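You operate a simulated robot arm through the tools that you are given. There is no shell and no other tool.

You run a simulated robot arm. Do the job below in one go: nothing can be reset, and whatever is moved stays where it is left.

TASK
Drain oil past the pan's lower line, then refill from the yellow can.
Fine: pump locked off first; red tap shut, level between the lines, nothing spilt; can back, lid shut. Set down upright: what you pick out.

It is judged by the outcome, as a careful person would: the job done as asked, and still so three seconds after it is handed in. It fails if anything else is knocked over, pushed out of place, dropped, spilled or broken. A push-on lid holds only when it is set on centred and level and pressed home; a screw cap is set on level and turned clockwise until tight.

THE ROBOT
A 7-joint arm with a two-finger parallel gripper, fixed in place. Base frame: the origin is on the floor under the middle of its stand, x ahead of it, y to its left, z up; the work surface is at about z = 0.9. Lengths are in m, angles in degrees, forces in N, time in s.
It reaches about 1.524 m from its shoulder. Its first joint turns from -149.0 to 149.0 degrees. Payload 3.5 kg.
The TCP is the grasp point between the finger pads, 0.023 m short of the fingertips. In the tool frame z runs along the fingers and y along their closing line. The gripper opens to 0.094 m. The fingers are 0.038 m wide and 0.01 m thick; the gripper's body (0.054 by 0.096 m) begins 0.039 m behind the TCP.
Orientation is that of the tool frame in the base frame, as [roll, pitch, yaw] about the fixed x, y, z axes, in that order (R = Rz(yaw) Ry(pitch) Rx(roll)). With the fingers straight down and closing along the base's y, the tool's x points along the base's -x, its y along +y and its z along -z.

THE INTERFACE
- The arm moves only by the tool nudge_tool. Its argument "moves" is a list of rows, each an object (a shift or turn left out is 0, a gripper value left out holds the last) with "translation": the shift along the tool's x, y, z in units of 400 mm (1.0 is 400 mm), a list of three; "dr": the turn, a rotation vector about the tool's x, y, z in units of 90 degrees (1.0 is 90 degrees), a list of three; "fingers": the opening, from 0 (shut) to 1 (fully open). In form: [{"translation": [tx, ty, tz], "dr": [wx, wy, wz], "fingers": fingers}, ...]. A call has 1 to 20 rows; each row is the pose to reach, as a shift and turn from the pose commanded when the call began, along the tool's axes at that moment. A call with a number of a shift or a turn outside -1 to 1 is refused whole. A row lasts 0.2 s, in which the tool goes at most 0.05 m and 8.6 degrees; a call with a longer step from one row to the next is refused whole, and so is a gripper value outside its range. Where a pose cannot be reached the arm comes as near as it can. A force on the tool above 40 N (or 10 N above the force at the start of the call, whichever is more), or a blocked arm, ends the call early, and 0.2 s more pass. Each finger travels about 0.153 m/s and halts on what it meets, pressing with about 21 N; the grip force reading is that of the motor and also rises with nothing between the fingers. The clock runs only during rows and for 0.2 s after the last one: add rows that repeat a pose to give the fingers time. The reply holds the time, the measured pose of the TCP, the force on the tool along the base axes, the opening and the grip force, in the units named above and with some noise, with the torque about the TCP (base axes, N m) and any sound that the robot's microphone picked up.
- Cameras (640 x 400 px; columns grow to the right, rows downward): "scene" is fixed at [0.4012, 0.4996, 1.4665]; the picture's right is [0.90, -0.43, 0.00], its down [-0.28, -0.58, -0.76] and it looks along [0.32, 0.69, -0.65] (base axes); focal length 214 px, centre (320, 200). "wrist" rides on the gripper at [0.086, 0.016, -0.074] in the tool frame; the picture's right is [-0.18, 0.98, 0.00], its down [-0.58, -0.11, -0.81] and it looks along [-0.79, -0.15, 0.59] (tool axes); focal length 243 px, centre (320, 200).
- capture(camera): a new picture of that camera. It takes no simulated time.
- point_at(camera, pixels): for up to 12 pixels [column, row] of the newest picture of that camera ("zoom" is the newest enlarged one), the place [x, y, z] in the base frame of the surface seen there, good to about 0.002 m. It takes no simulated time.
- close_up(camera, box): a new picture of the part [left, top, right, bottom] of that camera's present view, enlarged. It takes no simulated time.
- sign_off(): hands the job in; it is judged then, once.

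Unless the task says otherwise, let go and move clear before handing in.

The tools are called after "Request:" as a command line: name --argument value ..., lists and objects as JSON in quotes. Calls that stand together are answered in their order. nudge_tool: Moves the arm, as the interface text tells. Its arguments: {"type":"object","properties":{"moves":{"type":"array","items":{"type":"object","properties":{"translation":{"type":"array","items":{"type":"number"}},"dr":{"type":"array","items":{"type":"number"}},"fingers":{"type":"number"}}}}},"required":["moves"]} The other tools are called the same way: capture (camera) takes a picture; point_at (camera, pixels) gives the place of the surface under pixels of a picture; close_up (camera, box) takes an enlarged picture of a part of a camera's view; sign_off () hands the job in.

At the start:

```text
time: 0.0
tcp_pos: [0.5529, 0.9478, 1.2647]
orientation: [180.0, 0.0, 180.0]
ft_force: [0.1, 0.1, -0.3]
wrist_torque: [0.04, 0.01, 0.0]
width: 0.0941
grasp_force: 0.1
```

scene: 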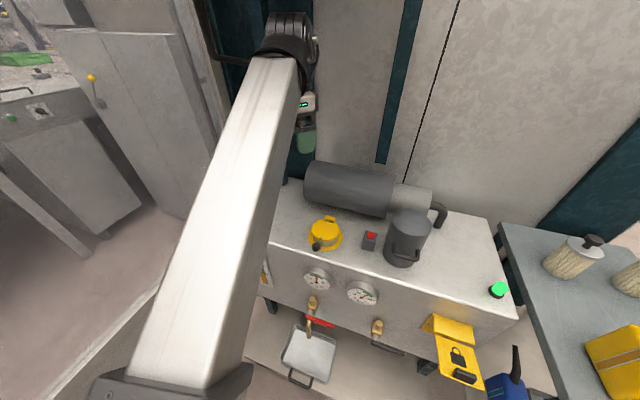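
wrist: 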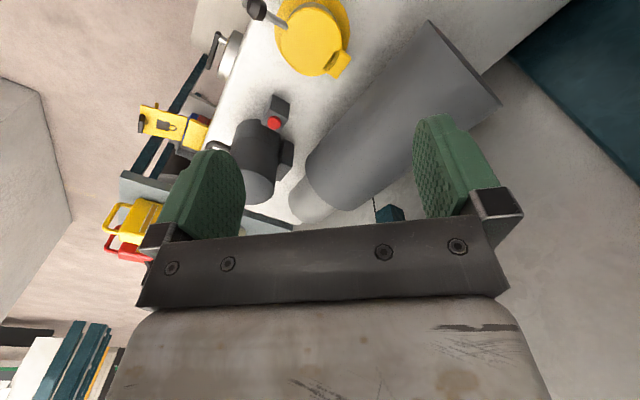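

The first pictures show a hydraulic power unit with a yellow filler lid (scene ~325,235), a red tap over a drain pan (~318,322), a lockout sign (~455,355) and a yellow can at the far right (~615,360). I'll look closer at each before moving.

Request:
close_up --camera "scene" --box '[240, 160, 400, 260]'

Request:
close_up --camera "scene" --box '[250, 250, 410, 390]'

Request:
close_up --camera "scene" --box '[400, 260, 560, 400]'

Request:
close_up --camera "scene" --box '[500, 210, 640, 400]'

Request:
close_up --camera "wrist" --box '[80, 0, 380, 280]'

```text
4.00 times, centred on (320, 210) of scene
```

zoom: 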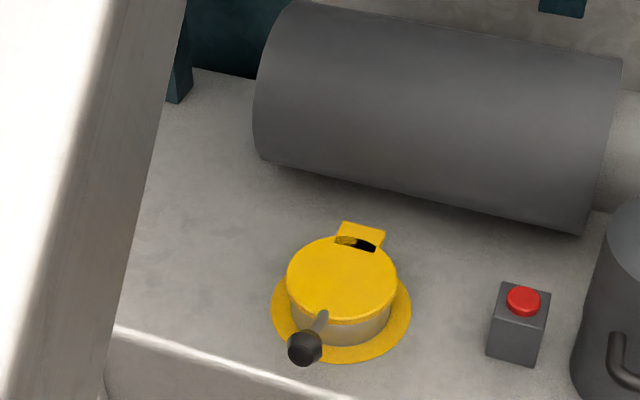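

```text
2.86 times, centred on (330, 320) of scene
```

zoom: 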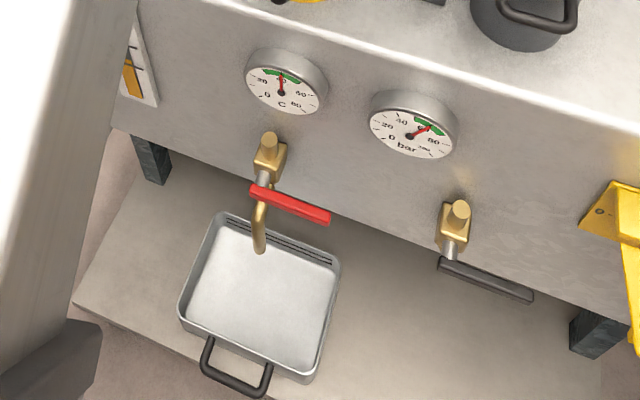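

```text
2.86 times, centred on (480, 330) of scene
```

zoom: 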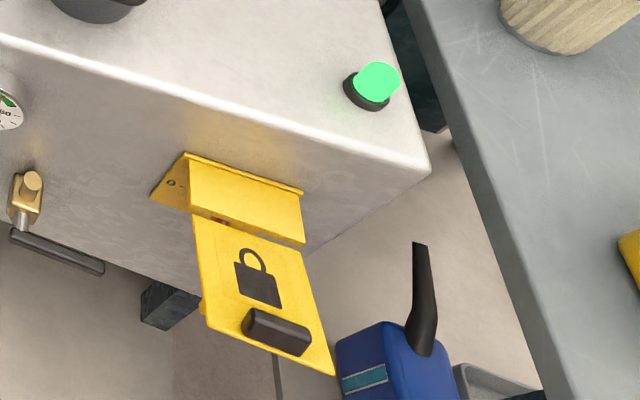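

```text
2.11 times, centred on (570, 305) of scene
```

zoom: 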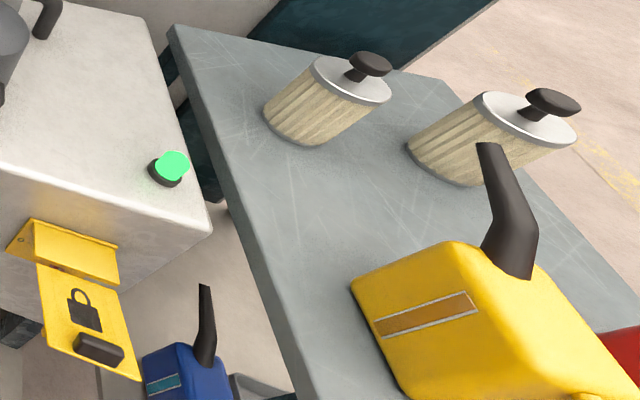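

```text
1.43 times, centred on (230, 140) of wrist
```

zoom: 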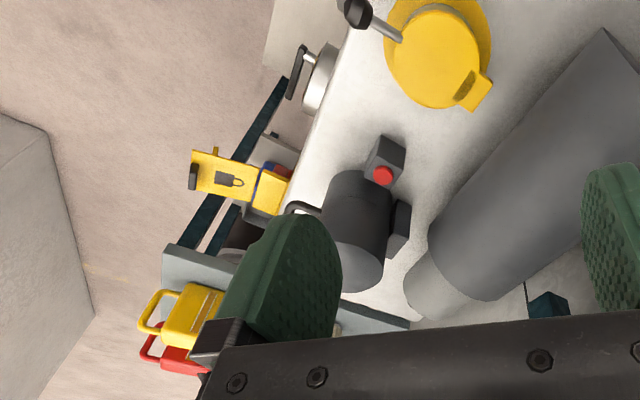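

The zooms show the tap with a red lever, a pan with two lines on its back wall, a sight glass on the left of the tank front, and a lockout hasp (yellow flap with padlock sign). I'll measure where things are.

Request:
capture --camera "scene"

Request:
point_at --camera "scene" --pixels '[[325, 230], [316, 246], [371, 236], [408, 225], [318, 281], [362, 295], [313, 303], [318, 322], [310, 345], [262, 278], [377, 328], [388, 347]]'

Request:
point_at --camera "scene" --pixels '[[498, 290], [518, 316], [430, 323], [445, 318], [475, 343], [460, 360], [466, 377], [478, 387], [508, 385], [517, 350], [610, 360], [568, 255]]'

Request:
point_at --camera "scene" --pixels '[[345, 175], [410, 200], [592, 240], [630, 275], [300, 378], [335, 345], [283, 360], [297, 325], [500, 225], [285, 190], [505, 215], [480, 300]]'

```text
taken
```

scene: 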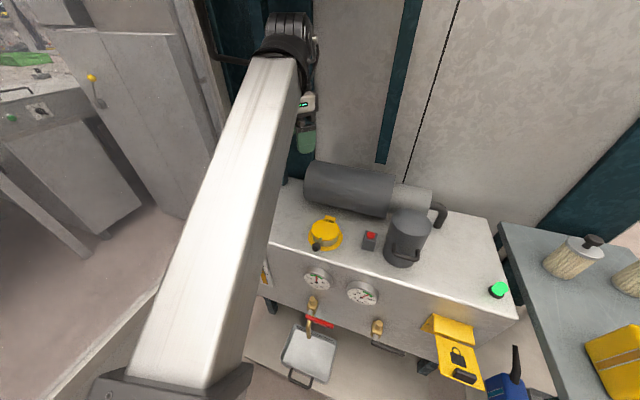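

```text
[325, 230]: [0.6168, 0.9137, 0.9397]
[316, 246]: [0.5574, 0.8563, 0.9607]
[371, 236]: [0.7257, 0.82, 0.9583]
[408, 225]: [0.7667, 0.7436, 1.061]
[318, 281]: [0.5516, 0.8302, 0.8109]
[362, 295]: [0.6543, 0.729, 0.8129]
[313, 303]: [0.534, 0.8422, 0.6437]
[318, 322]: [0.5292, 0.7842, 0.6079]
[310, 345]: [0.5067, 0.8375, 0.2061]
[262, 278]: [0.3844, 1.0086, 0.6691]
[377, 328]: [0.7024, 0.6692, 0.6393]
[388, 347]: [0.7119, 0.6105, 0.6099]
```

```text
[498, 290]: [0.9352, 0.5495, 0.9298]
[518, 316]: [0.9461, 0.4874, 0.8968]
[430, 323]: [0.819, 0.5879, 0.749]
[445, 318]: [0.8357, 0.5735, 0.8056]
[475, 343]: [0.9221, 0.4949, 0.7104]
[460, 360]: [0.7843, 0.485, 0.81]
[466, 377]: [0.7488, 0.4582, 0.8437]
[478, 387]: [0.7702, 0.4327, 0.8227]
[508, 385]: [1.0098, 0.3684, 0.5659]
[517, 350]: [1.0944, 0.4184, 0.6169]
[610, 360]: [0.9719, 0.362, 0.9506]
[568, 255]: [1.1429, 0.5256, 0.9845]
```

```text
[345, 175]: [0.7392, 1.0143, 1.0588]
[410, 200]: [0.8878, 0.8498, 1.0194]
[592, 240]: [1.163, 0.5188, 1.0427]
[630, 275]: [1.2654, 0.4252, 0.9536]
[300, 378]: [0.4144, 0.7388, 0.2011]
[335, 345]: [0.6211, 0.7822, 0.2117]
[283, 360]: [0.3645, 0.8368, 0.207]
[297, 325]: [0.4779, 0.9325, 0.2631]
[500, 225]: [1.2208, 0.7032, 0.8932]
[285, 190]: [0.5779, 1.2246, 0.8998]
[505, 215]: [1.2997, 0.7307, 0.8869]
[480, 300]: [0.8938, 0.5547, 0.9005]
```

The tank faces the robot diagonally (front plane from about [0.38, 1.01] to [0.95, 0.49]). I'll pull the arm back and turn it 45° so the wrist camera sees the tank front.

Request:
nudge_tool --moves '[{"translation": [0.038, -0.087, 0.0], "dr": [0, 0, -0.05]}, {"translation": [0.076, -0.174, 0.0], "dr": [0, 0, -0.1]}, {"translation": [0.115, -0.261, 0.0], "dr": [0, 0, -0.15]}, {"translation": [0.153, -0.348, 0.0], "dr": [0, 0, -0.2]}, {"translation": [0.191, -0.435, 0.0], "dr": [0, 0, -0.25]}, {"translation": [0.229, -0.522, 0.0], "dr": [0, 0, -0.3]}, {"translation": [0.267, -0.609, 0.0], "dr": [0, 0, -0.35]}, {"translation": [0.306, -0.696, 0.0], "dr": [0, 0, -0.4]}, {"translation": [0.344, -0.783, 0.0], "dr": [0, 0, -0.45]}, {"translation": [0.382, -0.87, 0.0], "dr": [0, 0, -0.5]}]'

Request:
capture --camera "wrist"

Request:
capture --camera "scene"

```text
time: 1.9
tcp_pos: [0.4415, 0.6782, 1.2215]
orientation: [178.4, 4.3, -143.8]
ft_force: [-9.4, 12.0, -3.3]
wrist_torque: [-0.8, -1.04, -1.55]
width: 0.094
grasp_force: 0.1
out of reach, approached as far as the arm can: row 2, 3, 4, 5, 6, 7, 8, 9
stopped in row 9: the force on the tool passed its limit at 62 N (the readings are from after the stop); the commanded pose is now the measured one
```

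```text
taken
```

wrist: 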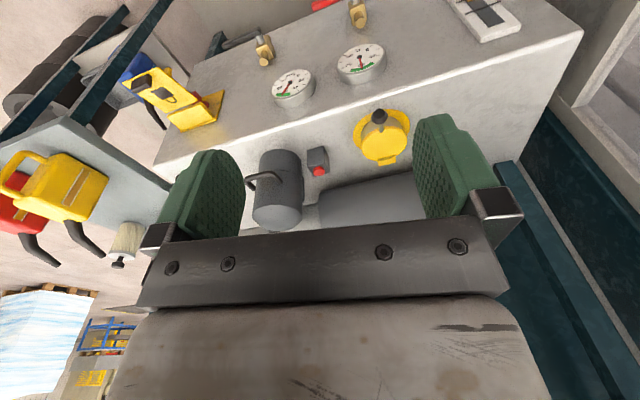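

```text
taken
```

scene: 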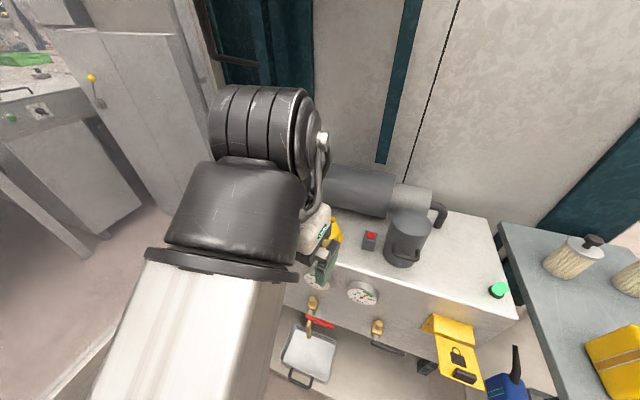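

The call stopped with a force spike, while rows 2–9 were marked out of reach, and the pictures show nothing touching the gripper. I'll repeat the current pose to read the settled force before going on.

Request:
nudge_tool --moves '[{"translation": [0, 0, 0]}, {"translation": [0, 0, 0]}]'

Request:
close_up --camera "wrist" --box '[120, 0, 320, 170]'

Request:
close_up --camera "wrist" --box '[320, 0, 600, 180]'

Request:
close_up --camera "wrist" --box '[0, 30, 180, 290]'

```text
time: 2.5
tcp_pos: [0.4412, 0.6789, 1.2219]
orientation: [178.4, 4.4, -143.7]
ft_force: [-15.6, 19.1, -7.5]
wrist_torque: [-1.14, -1.9, -2.47]
width: 0.0939
grasp_force: 0.0
```

```text
2.35 times, centred on (220, 85) of wrist
```

zoom: 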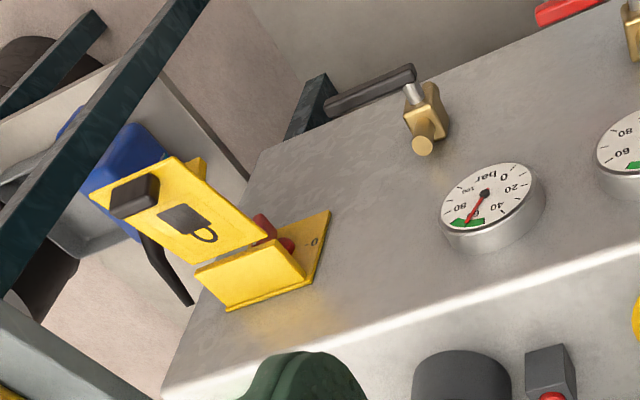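

```text
2.22 times, centred on (460, 90) of wrist
```

zoom: 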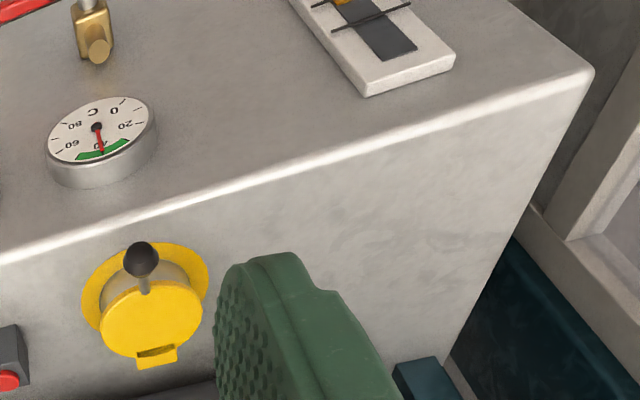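

```text
1.54 times, centred on (90, 160) of wrist
```

zoom: 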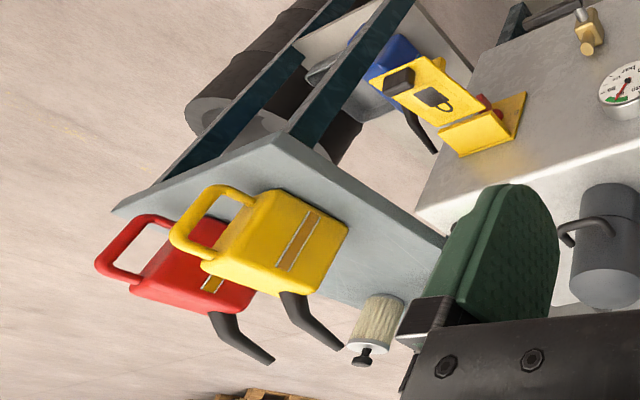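

A steady ~25 N remains, and the torque puts the contact at the wrist camera bracket, so the hand is touching the arm's own link. I'll locate the arm links in the scene picture before backing off.

Request:
capture --camera "scene"

Request:
point_at --camera "scene" --pixels '[[120, 390], [190, 320], [270, 390], [230, 280], [240, 205], [255, 120], [315, 140], [325, 165], [310, 225], [325, 258], [322, 280], [210, 120]]'

```text
taken
```

scene: 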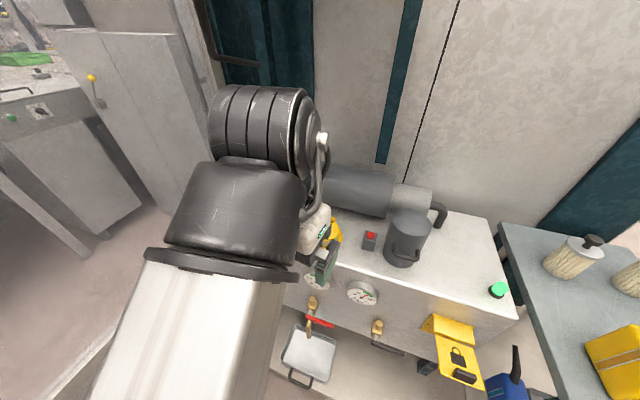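

```text
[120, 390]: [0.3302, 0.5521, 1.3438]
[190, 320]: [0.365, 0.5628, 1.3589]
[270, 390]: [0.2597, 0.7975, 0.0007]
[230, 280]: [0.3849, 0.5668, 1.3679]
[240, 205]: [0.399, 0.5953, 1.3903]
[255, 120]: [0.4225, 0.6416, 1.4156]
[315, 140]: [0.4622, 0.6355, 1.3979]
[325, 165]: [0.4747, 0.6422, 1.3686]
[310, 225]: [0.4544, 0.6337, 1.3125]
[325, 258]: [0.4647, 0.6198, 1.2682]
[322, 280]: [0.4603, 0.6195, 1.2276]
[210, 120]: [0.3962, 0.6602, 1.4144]
```

The forearm runs at z ≈ 1.36 right behind the hand, so this folded-in pose is the problem. I'll back outward and undo part of the yaw, then see whether the force clears.

Request:
nudge_tool --moves '[{"translation": [-0.087, 0.054, -0.011], "dr": [0, 0, 0.05]}, {"translation": [-0.174, 0.108, -0.022], "dr": [0, 0, 0.1]}, {"translation": [-0.26, 0.161, -0.033], "dr": [0, 0, 0.15]}, {"translation": [-0.347, 0.215, -0.043], "dr": [0, 0, 0.2]}, {"translation": [-0.347, 0.215, -0.043], "dr": [0, 0, 0.2]}]'

Request:
capture --camera "scene"

```text
time: 3.7
tcp_pos: [0.4996, 0.8285, 1.2517]
orientation: [177.3, 3.6, -161.6]
ft_force: [0.7, 0.0, -0.2]
wrist_torque: [-0.02, 0.01, 0.01]
width: 0.0941
grasp_force: 0.0
```

```text
taken
```

scene: 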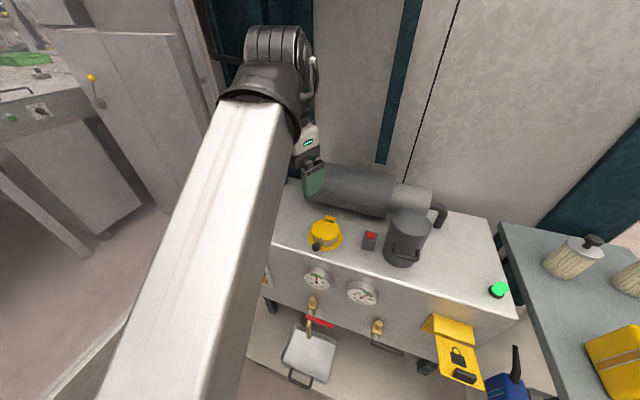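

The force is back to zero, so the hand is clear of the forearm. I'll swing right and lower, keeping the wrist camera off to one side, with the tool tilted outward so the lockout comes into view.

Request:
nudge_tool --moves '[{"translation": [0.002, -0.083, 0.021], "dr": [0.003, -0.018, 0.007]}, {"translation": [0.005, -0.165, 0.042], "dr": [0.006, -0.036, 0.014]}, {"translation": [0.007, -0.248, 0.063], "dr": [0.009, -0.055, 0.021]}, {"translation": [0.009, -0.33, 0.084], "dr": [0.012, -0.073, 0.028]}, {"translation": [0.012, -0.413, 0.105], "dr": [0.015, -0.091, 0.036]}, {"translation": [0.014, -0.495, 0.126], "dr": [0.018, -0.109, 0.043]}, {"translation": [0.016, -0.578, 0.147], "dr": [0.021, -0.127, 0.05]}, {"translation": [0.018, -0.66, 0.168], "dr": [0.024, -0.146, 0.057]}, {"translation": [0.021, -0.743, 0.189], "dr": [0.027, -0.164, 0.064]}, {"translation": [0.023, -0.825, 0.21], "dr": [0.03, -0.182, 0.071]}, {"translation": [0.023, -0.825, 0.21], "dr": [0.03, -0.182, 0.071]}]'

Request:
capture --camera "wrist"

Request:
capture --camera "scene"

```text
time: 6.1
tcp_pos: [0.6009, 0.5187, 1.1515]
orientation: [178.3, 19.9, -168.8]
ft_force: [-0.9, 0.3, 0.5]
wrist_torque: [0.02, 0.0, 0.0]
width: 0.0941
grasp_force: 0.1
```

```text
taken
```

wrist: 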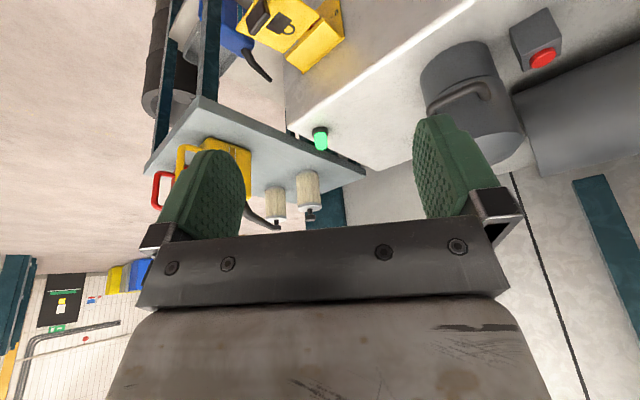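

```text
taken
```

scene: 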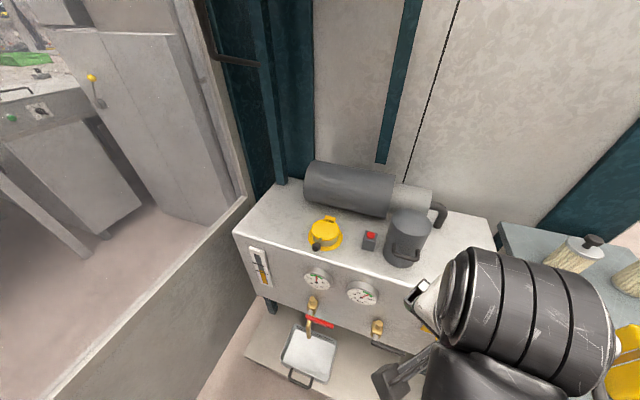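

Now the scene camera sees the sight glass (~258,268) clearly, and the wrist camera sees the lockout at the top edge (~290,20). I'll zoom on both.

Request:
close_up --camera "scene" --box '[230, 230, 310, 310]'

Request:
point_at --camera "zoom" --pixels '[[180, 150], [260, 340], [200, 170], [225, 250], [245, 320], [230, 210], [260, 300]]'

Request:
close_up --camera "scene" --box '[260, 280, 360, 390]'

Request:
close_up --camera "wrist" --box '[180, 0, 380, 125]'

```text
5.00 times, centred on (270, 270) of scene
```

zoom: 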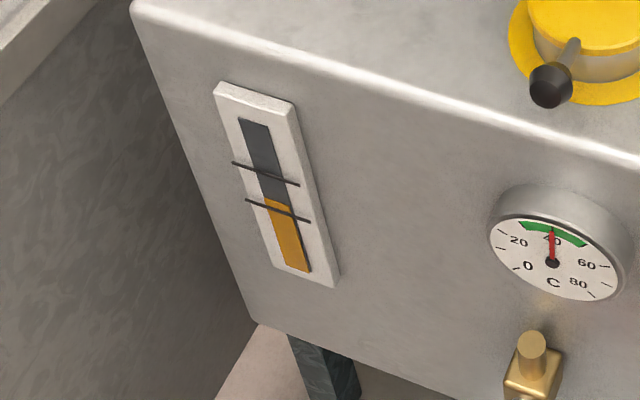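

```text
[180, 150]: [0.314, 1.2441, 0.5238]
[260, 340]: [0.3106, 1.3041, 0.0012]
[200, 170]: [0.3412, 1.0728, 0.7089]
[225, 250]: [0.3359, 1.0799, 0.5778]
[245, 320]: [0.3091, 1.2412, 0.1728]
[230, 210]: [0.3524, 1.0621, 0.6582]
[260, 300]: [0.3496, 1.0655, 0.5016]
```

```text
3.64 times, centred on (310, 335) of scene
```

zoom: 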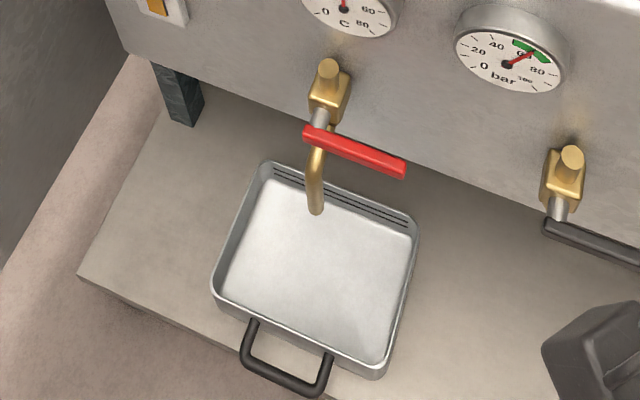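

```text
3.20 times, centred on (280, 62) of wrist
```

zoom: 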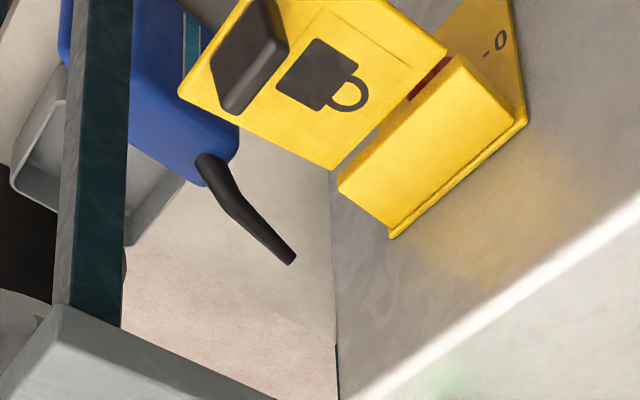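

The sight glass has two black lines with oil just over the lower one; the pan has lines on its back wall. Now I'll measure the lockout parts in the wrist zoom.

Request:
close_up --camera "wrist" --box '[220, 0, 360, 88]'

Request:
point_at --camera "zoom" --pixels '[[40, 130], [130, 60], [90, 200], [320, 230], [470, 70], [450, 130], [440, 200], [545, 150], [420, 330], [590, 60], [190, 90], [350, 140]]'

```text
4.55 times, centred on (290, 44) of wrist
```

zoom: 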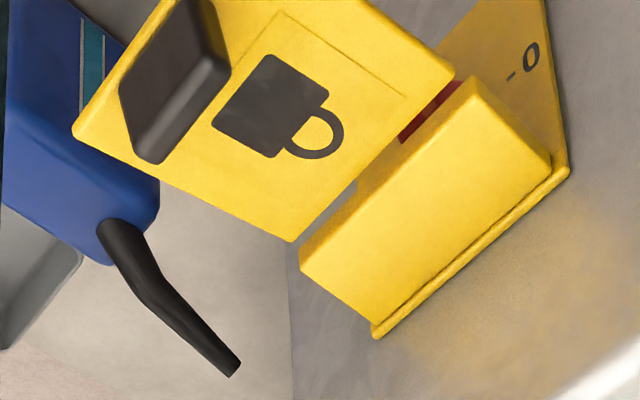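

```text
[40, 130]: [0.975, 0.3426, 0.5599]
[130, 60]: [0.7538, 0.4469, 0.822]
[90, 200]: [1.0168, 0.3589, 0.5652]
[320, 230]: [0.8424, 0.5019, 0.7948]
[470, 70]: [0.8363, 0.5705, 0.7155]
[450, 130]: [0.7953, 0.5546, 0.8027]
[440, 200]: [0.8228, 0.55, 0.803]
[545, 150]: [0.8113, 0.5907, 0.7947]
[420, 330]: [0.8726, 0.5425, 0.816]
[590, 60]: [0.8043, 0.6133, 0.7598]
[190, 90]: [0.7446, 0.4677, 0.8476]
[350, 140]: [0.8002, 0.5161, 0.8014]
```

The flap with the padlock sign hinges at the hood's outer edge (z≈0.80) and sticks outward; a red isolator sits beneath with a "0" mark. I'll go lower with the tool tilted up to 45° to see that isolator from the front.

Request:
nudge_tool --moves '[{"translation": [0.033, -0.015, 0.081], "dr": [-0.008, -0.028, -0.013]}, {"translation": [0.065, -0.029, 0.163], "dr": [-0.017, -0.056, -0.027]}, {"translation": [0.098, -0.044, 0.244], "dr": [-0.025, -0.083, -0.04]}, {"translation": [0.131, -0.059, 0.325], "dr": [-0.033, -0.111, -0.053]}, {"translation": [0.164, -0.074, 0.407], "dr": [-0.042, -0.139, -0.067]}, {"translation": [0.196, -0.088, 0.488], "dr": [-0.05, -0.167, -0.08]}, {"translation": [0.229, -0.103, 0.569], "dr": [-0.058, -0.195, -0.093]}, {"translation": [0.262, -0.118, 0.65], "dr": [-0.066, -0.222, -0.106]}, {"translation": [0.294, -0.132, 0.732], "dr": [-0.075, -0.25, -0.12]}, {"translation": [0.327, -0.147, 0.813], "dr": [-0.083, -0.278, -0.133]}, {"translation": [0.327, -0.147, 0.813], "dr": [-0.083, -0.278, -0.133]}]'

Request:
capture --camera "wrist"

Request:
capture --camera "scene"

```text
time: 8.5
tcp_pos: [0.5975, 0.4683, 0.8002]
orientation: [178.2, 45.4, -155.3]
ft_force: [0.3, 0.3, 0.3]
wrist_torque: [-0.03, 0.01, 0.0]
width: 0.0939
grasp_force: 0.1
```

```text
taken
```

wrist: 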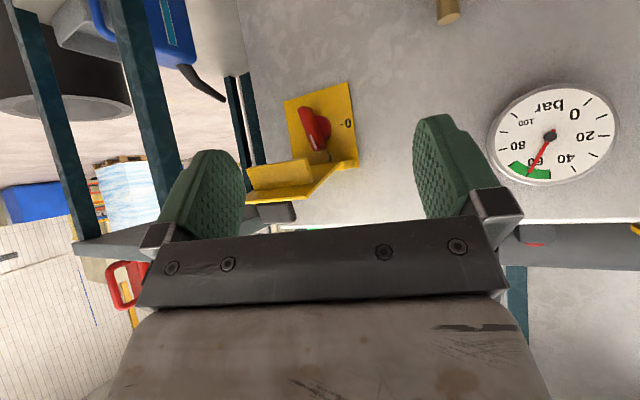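

```text
taken
```

scene: 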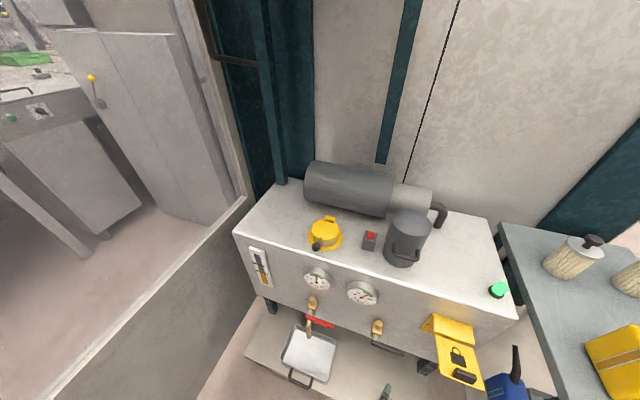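

The arm reached a good low pose and the red isolator is now visible in the wrist picture (~315,130). I'll zoom in and measure it.

Request:
close_up --camera "wrist" --box '[235, 70, 395, 230]'

Request:
point_at --camera "zoom" --pixels '[[285, 160], [330, 270], [340, 200], [310, 250], [440, 210], [230, 150], [400, 90], [210, 120], [480, 300], [150, 410], [200, 550], [110, 470]]'

```text
2.50 times, centred on (315, 150) of wrist
```

zoom: 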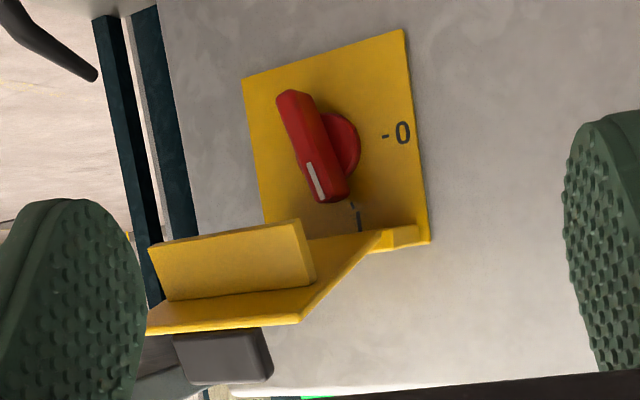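

```text
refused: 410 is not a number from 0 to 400
```

The isolator's marker points up (I) and the "0" is on its left, so it needs a quarter turn counter-clockwise seen from the front; the flap carries a block that drops behind once the knob is horizontal. I'll measure the knob and flap in detail.

Request:
close_up --camera "wrist" --box '[275, 70, 375, 132]'

Request:
point_at --camera "zoom" --pixels '[[150, 150], [190, 220], [220, 330], [260, 370], [290, 260], [330, 220], [60, 130], [470, 40], [500, 300], [430, 230], [140, 90], [250, 330]]'

Request:
close_up --camera "wrist" --box '[235, 130, 365, 230]'

Request:
point_at --camera "zoom" --pixels '[[180, 190], [330, 160], [340, 210], [100, 210], [180, 280], [310, 260], [560, 120], [470, 160], [400, 190], [330, 340], [200, 330], [60, 290]]'

```text
6.40 times, centred on (325, 101) of wrist
```

zoom: 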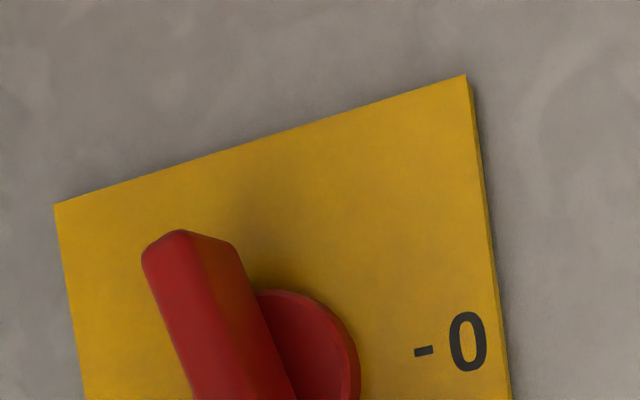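

```text
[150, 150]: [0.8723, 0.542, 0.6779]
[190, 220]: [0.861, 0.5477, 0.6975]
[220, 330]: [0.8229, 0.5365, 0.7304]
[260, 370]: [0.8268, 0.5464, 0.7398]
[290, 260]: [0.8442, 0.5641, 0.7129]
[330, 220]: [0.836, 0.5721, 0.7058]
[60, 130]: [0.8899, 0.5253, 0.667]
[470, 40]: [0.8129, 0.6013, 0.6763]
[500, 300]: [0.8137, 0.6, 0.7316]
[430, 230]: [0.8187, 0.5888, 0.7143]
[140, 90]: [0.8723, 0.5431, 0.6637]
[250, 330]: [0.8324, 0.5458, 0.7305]
```

```text
4.00 times, centred on (300, 180) of wrist
```

zoom: 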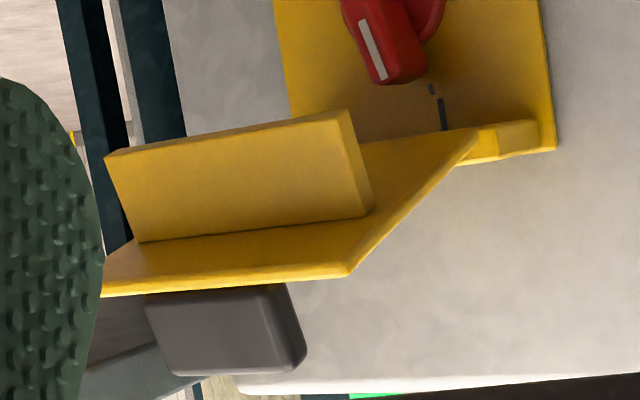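

```text
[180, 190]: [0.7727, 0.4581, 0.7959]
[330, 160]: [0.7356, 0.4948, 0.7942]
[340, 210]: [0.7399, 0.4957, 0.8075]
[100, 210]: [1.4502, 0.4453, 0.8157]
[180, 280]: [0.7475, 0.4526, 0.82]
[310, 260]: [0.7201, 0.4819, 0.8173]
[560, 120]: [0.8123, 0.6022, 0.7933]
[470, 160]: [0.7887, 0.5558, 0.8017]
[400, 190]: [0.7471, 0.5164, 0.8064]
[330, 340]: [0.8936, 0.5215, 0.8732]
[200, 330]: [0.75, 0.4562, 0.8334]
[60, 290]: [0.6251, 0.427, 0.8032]
```

The isolator plate sits at m≈1.0 (distance along the tank's inward normal) and the knob bar projects to m≈0.96. I'll measure the knob's extents in one more zoom.

Request:
close_up --camera "wrist" --box '[275, 98, 371, 158]'

Request:
point_at --camera "zoom" --pixels '[[175, 60], [215, 140], [250, 230], [290, 300], [210, 60], [250, 140], [290, 230], [310, 300], [370, 120], [330, 90], [390, 160], [350, 330]]'

```text
6.67 times, centred on (323, 128) of wrist
```

zoom: 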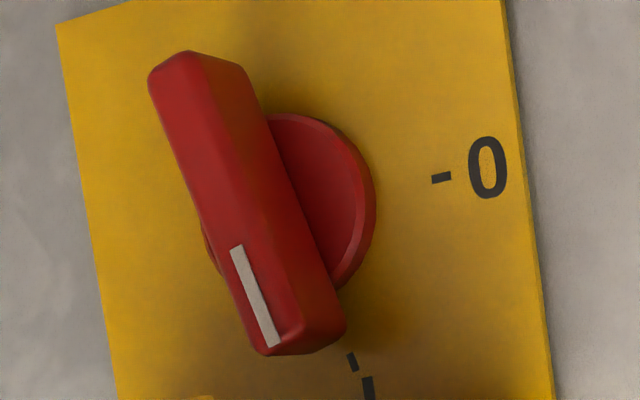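

```text
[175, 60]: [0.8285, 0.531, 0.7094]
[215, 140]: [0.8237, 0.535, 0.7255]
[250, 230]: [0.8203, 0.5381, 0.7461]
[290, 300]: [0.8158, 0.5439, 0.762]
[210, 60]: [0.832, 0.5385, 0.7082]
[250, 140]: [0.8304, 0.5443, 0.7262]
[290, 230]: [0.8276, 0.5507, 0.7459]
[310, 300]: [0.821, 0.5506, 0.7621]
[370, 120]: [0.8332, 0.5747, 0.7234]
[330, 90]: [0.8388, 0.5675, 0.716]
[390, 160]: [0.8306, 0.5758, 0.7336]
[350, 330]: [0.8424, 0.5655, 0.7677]
```

The bar looks slightly off vertical, so I'll measure the "I" and "0" dashes and the disc rim to get the knob's centre and the target angle.

Request:
point_at --camera "zoom" --pixels '[[440, 178], [487, 168], [352, 361], [368, 390], [152, 85], [258, 350], [340, 325], [240, 70], [205, 245], [372, 190], [280, 118], [345, 280]]'

Request:
close_up --camera "wrist" --box '[290, 130, 380, 186]'

```text
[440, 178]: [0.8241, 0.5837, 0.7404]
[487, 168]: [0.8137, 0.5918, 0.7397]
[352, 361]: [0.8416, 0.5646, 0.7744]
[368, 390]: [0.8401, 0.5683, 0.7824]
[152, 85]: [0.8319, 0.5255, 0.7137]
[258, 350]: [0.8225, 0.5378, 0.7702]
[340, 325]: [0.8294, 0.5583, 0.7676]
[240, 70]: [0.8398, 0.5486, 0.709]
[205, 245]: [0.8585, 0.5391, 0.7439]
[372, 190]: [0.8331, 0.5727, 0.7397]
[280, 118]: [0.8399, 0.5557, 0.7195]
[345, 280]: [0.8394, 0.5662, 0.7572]
```

```text
7.11 times, centred on (335, 158) of wrist
```

zoom: 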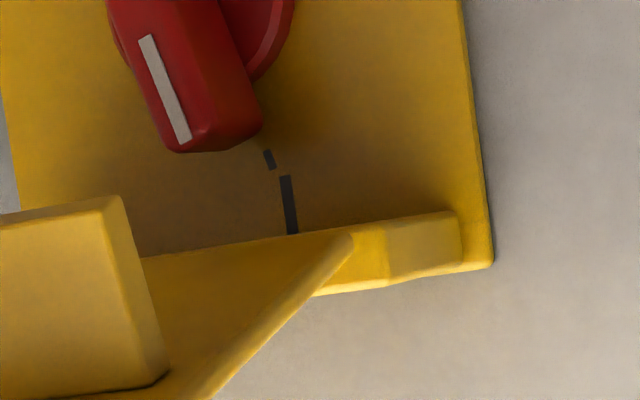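

The knob centre is at about u=0.204, m≈0.96–0.99, z=0.740, its bar leaning 15° left of vertical with "0" straight left, so about 75° counter-clockwise is needed. I'll bring the hand level, pointing into the tank below the flap and still standing off, with the fingers across the bar.

Request:
nudge_tool --moves '[{"translation": [-0.001, -0.031, 0.026], "dr": [-0.016, -0.064, -0.032], "fingers": 0.5}, {"translation": [-0.001, -0.062, 0.053], "dr": [-0.033, -0.128, -0.063], "fingers": 0.5}, {"translation": [-0.002, -0.093, 0.079], "dr": [-0.049, -0.192, -0.095], "fingers": 0.5}, {"translation": [-0.003, -0.124, 0.106], "dr": [-0.065, -0.257, -0.127], "fingers": 0.5}, {"translation": [-0.003, -0.155, 0.132], "dr": [-0.081, -0.321, -0.158], "fingers": 0.5}, {"translation": [-0.004, -0.186, 0.158], "dr": [-0.098, -0.385, -0.19], "fingers": 0.5}, {"translation": [-0.004, -0.217, 0.185], "dr": [-0.114, -0.449, -0.221], "fingers": 0.5}, {"translation": [-0.005, -0.248, 0.211], "dr": [-0.13, -0.513, -0.253], "fingers": 0.5}, {"translation": [-0.005, -0.248, 0.211], "dr": [-0.13, -0.513, -0.253], "fingers": 0.5}]'

Request:
capture --camera "wrist"

Request:
capture --camera "scene"

```text
time: 10.5
tcp_pos: [0.6954, 0.4064, 0.7396]
orientation: [-90.0, 75.0, -45.2]
ft_force: [0.3, -0.2, -0.1]
wrist_torque: [0.03, 0.0, 0.0]
width: 0.0468
grasp_force: 0.2
out of reach, approached as far as the arm can: row 6, 7
```

```text
taken
```

wrist: 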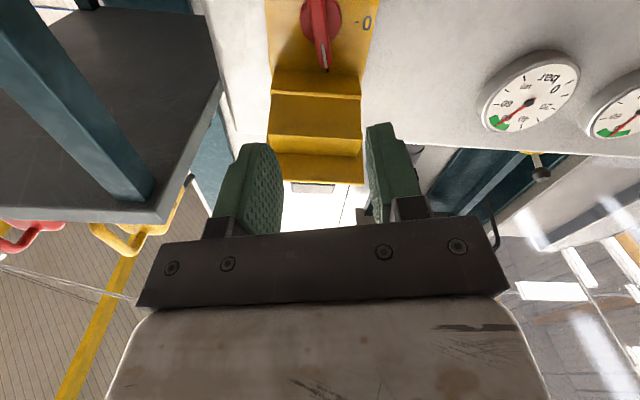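

```text
taken
```

scene: 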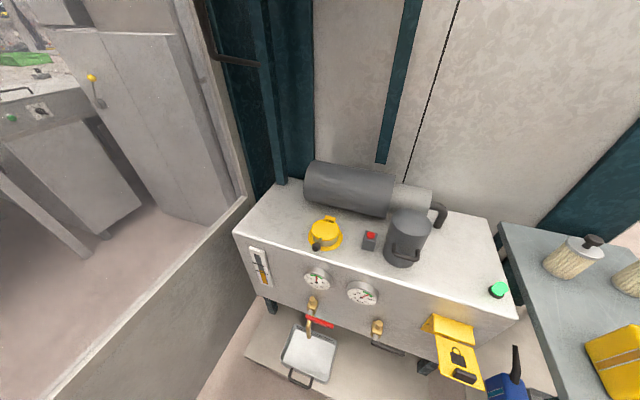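

The hand is level and lined up (roll −90, pitch 75, yaw −45), and the knob shows at wrist (~322,30) between the fingers. I'll re-measure the knob from here before advancing.

Request:
close_up --camera "wrist" --box '[260, 0, 390, 81]'

Request:
point_at --camera "zoom" --pixels '[[300, 60], [310, 200], [320, 310], [270, 60], [340, 60], [285, 300], [345, 290], [235, 100], [400, 100], [460, 110], [330, 340], [330, 352]]'

```text
4.92 times, centred on (325, 40) of wrist
```

zoom: 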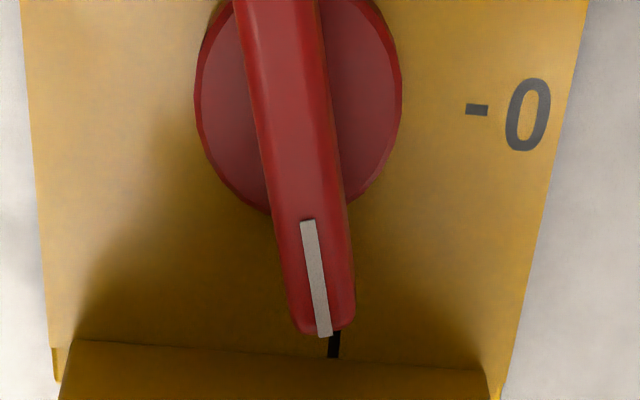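

```text
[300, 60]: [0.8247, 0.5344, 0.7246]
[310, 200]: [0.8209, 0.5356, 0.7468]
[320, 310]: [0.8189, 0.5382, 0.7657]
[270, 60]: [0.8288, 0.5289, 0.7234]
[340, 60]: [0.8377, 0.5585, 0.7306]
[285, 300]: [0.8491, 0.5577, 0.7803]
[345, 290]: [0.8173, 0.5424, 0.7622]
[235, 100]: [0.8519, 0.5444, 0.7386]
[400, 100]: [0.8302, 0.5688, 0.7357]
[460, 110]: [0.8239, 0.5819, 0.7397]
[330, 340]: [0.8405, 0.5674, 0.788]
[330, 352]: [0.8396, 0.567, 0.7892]
```

The knob centre (u≈0.2045, z≈0.740) agrees with the TCP line. I'll advance 0.175 m straight in, staying below the flap.

Request:
nudge_tool --moves '[{"translation": [0, 0, 0.1], "fingers": 0.5}, {"translation": [0, 0, 0.2], "fingers": 0.5}, {"translation": [0, 0, 0.28], "fingers": 0.5}, {"translation": [0, 0, 0.36], "fingers": 0.5}, {"translation": [0, 0, 0.4], "fingers": 0.5}, {"translation": [0, 0, 0.435], "fingers": 0.5}]'

Request:
capture --camera "wrist"

Request:
capture --camera "scene"

```text
time: 11.5
tcp_pos: [0.7906, 0.5006, 0.74]
orientation: [-90.3, 75.0, -45.4]
ft_force: [-5.2, -10.1, -1.4]
wrist_torque: [0.47, -0.29, 0.38]
width: 0.0471
grasp_force: 0.0
stopped in row 5: the force on the tool passed its limit at 83 N (the readings are from after the stop); the commanded pose is now the measured one
```

```text
taken
```

wrist: 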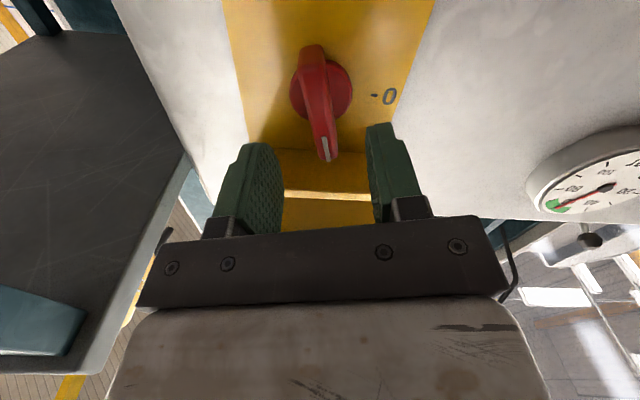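

```text
taken
```

scene: 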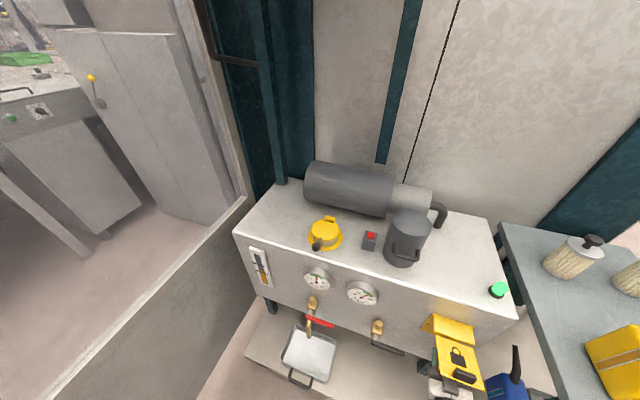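

The advance stopped at 83 N with the TCP at m≈0.913; the torque places the contact ~5 cm above the TCP, so the hand probably met the raised flap. I'll look closely at that spot.

Request:
close_up --camera "scene" --box '[390, 290, 530, 400]'

Request:
point_at --camera "zoom" --pixels '[[270, 230], [270, 300], [340, 290], [360, 310], [180, 330], [200, 390], [150, 290], [140, 240], [240, 170], [330, 200], [400, 360], [290, 360]]'

Request:
nudge_tool --moves '[{"translation": [0, 0, 0]}]'

```text
3.64 times, centred on (460, 345) of scene
```

zoom: 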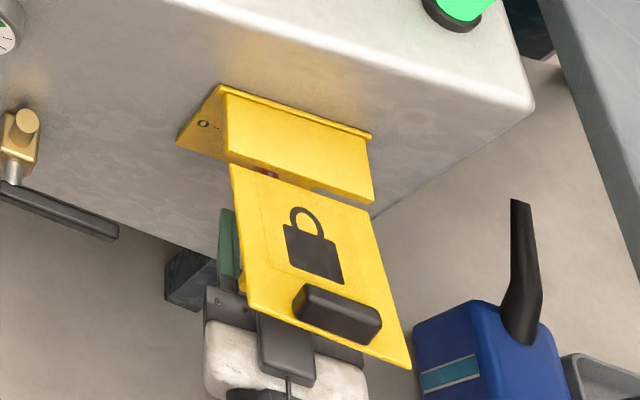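

```text
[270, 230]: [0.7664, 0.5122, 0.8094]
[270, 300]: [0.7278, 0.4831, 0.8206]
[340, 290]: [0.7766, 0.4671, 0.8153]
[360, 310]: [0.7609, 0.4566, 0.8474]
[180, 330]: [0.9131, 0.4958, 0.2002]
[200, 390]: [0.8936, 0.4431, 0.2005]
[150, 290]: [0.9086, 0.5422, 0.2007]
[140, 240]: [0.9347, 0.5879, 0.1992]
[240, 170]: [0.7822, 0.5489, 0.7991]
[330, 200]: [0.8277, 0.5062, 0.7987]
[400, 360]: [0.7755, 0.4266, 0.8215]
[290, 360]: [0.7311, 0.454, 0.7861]
```

```text
time: 11.9
tcp_pos: [0.7916, 0.501, 0.7384]
orientation: [-90.2, 75.0, -45.3]
ft_force: [-10.0, -16.0, -1.6]
wrist_torque: [0.75, -0.55, 0.58]
width: 0.047
grasp_force: 0.1
```

The scene zoom shows a black connector box on top of the gripper (z≈0.79) running into the flap's underside block. I'll back off, tip the hand 15° nose-up so that box drops, and then go in again.

Request:
nudge_tool --moves '[{"translation": [0, 0, -0.06]}, {"translation": [0, 0, -0.12]}, {"translation": [0, 0, -0.16]}, {"translation": [0, 0, -0.16], "dr": [0, -0.042, 0]}, {"translation": [0, 0, -0.16], "dr": [0, -0.084, 0]}, {"translation": [0, 0, -0.16], "dr": [0, -0.125, 0]}, {"translation": [0, 0, -0.16], "dr": [0, -0.167, 0]}, {"translation": [0, 0, -0.16], "dr": [0, -0.167, 0]}]'

Request:
capture --camera "wrist"

Request:
capture --camera "scene"

```text
time: 13.7
tcp_pos: [0.7456, 0.4567, 0.7394]
orientation: [-46.0, 68.8, 1.0]
ft_force: [0.0, -0.6, 1.3]
wrist_torque: [-0.02, -0.03, 0.01]
width: 0.0471
grasp_force: 0.0
```

```text
taken
```

wrist: 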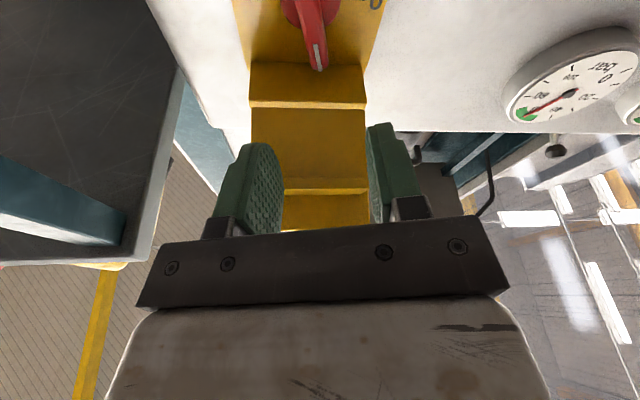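

```text
taken
```

scene: 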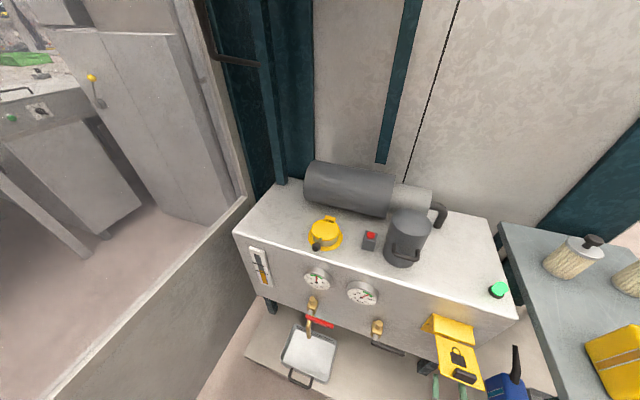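

The hand is nose-up and free of the flap (force ~1 N). I'll advance along the tank normal by 0.105 m.

Request:
nudge_tool --moves '[{"translation": [0.017, 0, 0.063], "fingers": 0.5}, {"translation": [0.034, 0, 0.127], "fingers": 0.5}, {"translation": [0.051, 0, 0.19], "fingers": 0.5}, {"translation": [0.06, 0, 0.222], "fingers": 0.5}, {"translation": [0.068, 0, 0.2535], "fingers": 0.5}, {"translation": [0.068, 0, 0.2535], "fingers": 0.5}]'

Request:
capture --camera "wrist"

Request:
close_up --camera "scene" --box '[390, 290, 530, 400]'

```text
time: 15.1
tcp_pos: [0.8189, 0.5315, 0.7378]
orientation: [-46.1, 68.9, 0.8]
ft_force: [0.7, -0.5, 0.1]
wrist_torque: [0.01, -0.02, 0.0]
width: 0.0469
grasp_force: 0.1
```

```text
taken
```

wrist: 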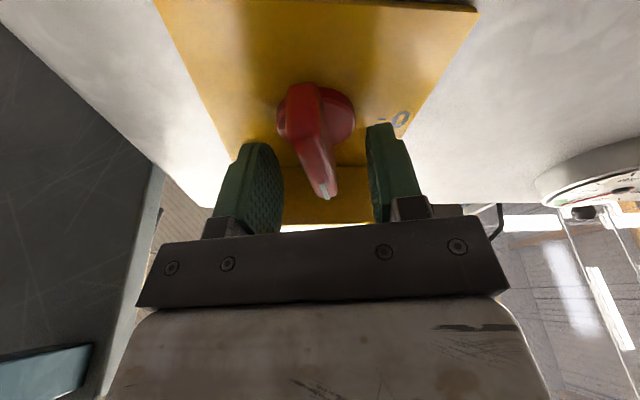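

```text
3.64 times, centred on (460, 345) of scene
```

zoom: 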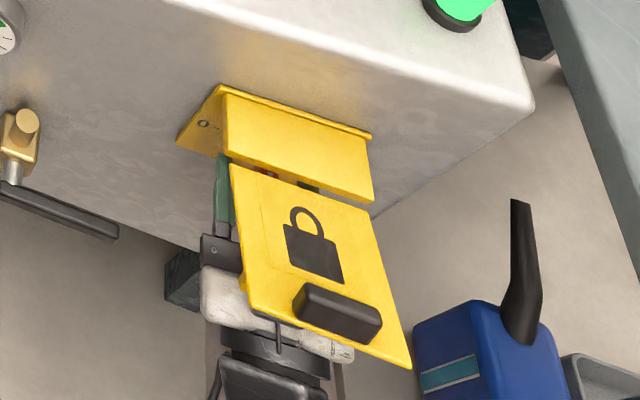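

The knob bar now sits between the pads (wrist ~318,150) with no contact force. I'll close on it.

Request:
nudge_tool --moves '[{"translation": [0, 0, 0], "fingers": 0.25}, {"translation": [0, 0, 0], "fingers": 0.1}, {"translation": [0, 0, 0], "fingers": 0.05}]'

Request:
capture --camera "wrist"

```text
time: 15.9
tcp_pos: [0.8201, 0.5303, 0.7387]
orientation: [-45.9, 69.1, 0.9]
ft_force: [6.5, -3.9, 7.3]
wrist_torque: [-0.31, 0.24, 0.07]
width: 0.0141
grasp_force: 44.8
```

```text
taken
```

wrist: 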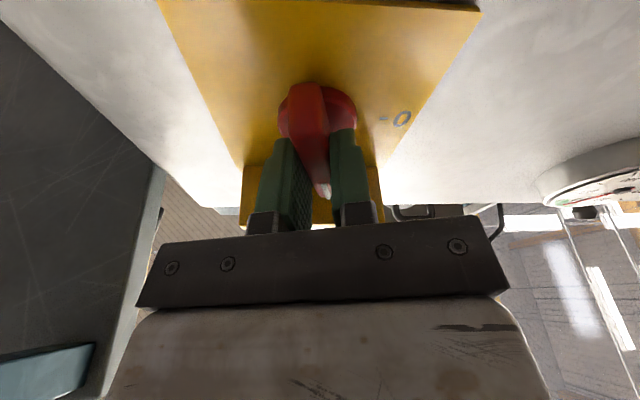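

Gripped at 14 mm width. Now I'll rotate about the tank normal 75° counter-clockwise (seen from the front) in ten steps.

Request:
nudge_tool --moves '[{"dr": [-0.0216, 0, -0.0805], "fingers": 0.05}, {"dr": [-0.0432, 0, -0.161], "fingers": 0.05}, {"dr": [-0.0648, 0, -0.2415], "fingers": 0.05}, {"dr": [-0.0864, 0, -0.322], "fingers": 0.05}, {"dr": [-0.108, 0, -0.4025], "fingers": 0.05}, {"dr": [-0.1296, 0, -0.483], "fingers": 0.05}, {"dr": [-0.1512, 0, -0.5635], "fingers": 0.05}, {"dr": [-0.1728, 0, -0.644], "fingers": 0.05}, {"dr": [-0.1944, 0, -0.7245], "fingers": 0.05}, {"dr": [-0.216, 0, -0.805], "fingers": 0.05}, {"dr": [-0.216, 0, -0.805], "fingers": 0.05}]'

Request:
capture --camera "wrist"

Request:
capture --camera "scene"

```text
time: 17.0
tcp_pos: [0.8206, 0.5305, 0.7401]
orientation: [-77.9, 42.6, -25.1]
ft_force: [1.3, 5.8, -8.7]
wrist_torque: [0.55, -0.61, -0.44]
width: 0.014
grasp_force: 45.2
out of reach, approached as far as the arm can: row 4, 5
stopped in row 5: the force on the tool passed its limit at 64 N (the readings are from after the stop); the commanded pose is now the measured one
```

```text
taken
```

wrist: 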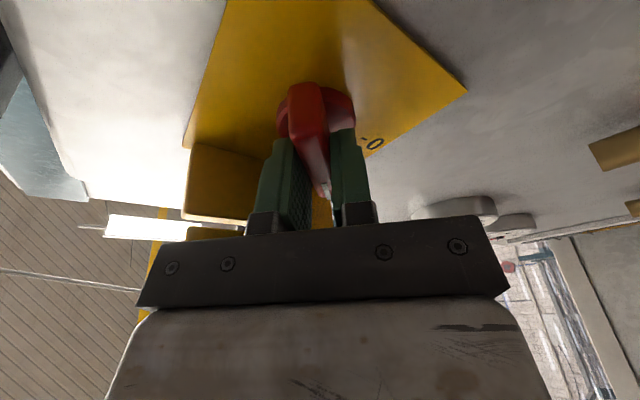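

```text
taken
```

scene: 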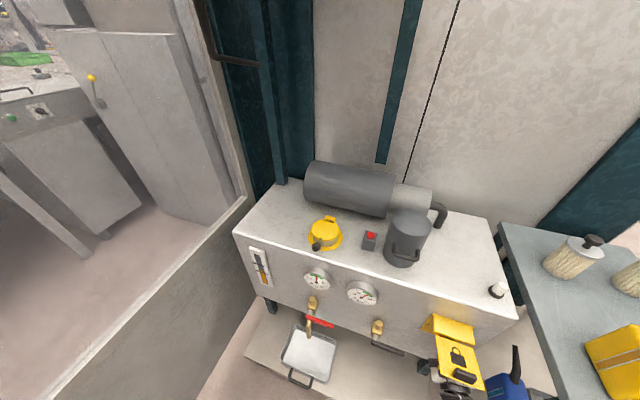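

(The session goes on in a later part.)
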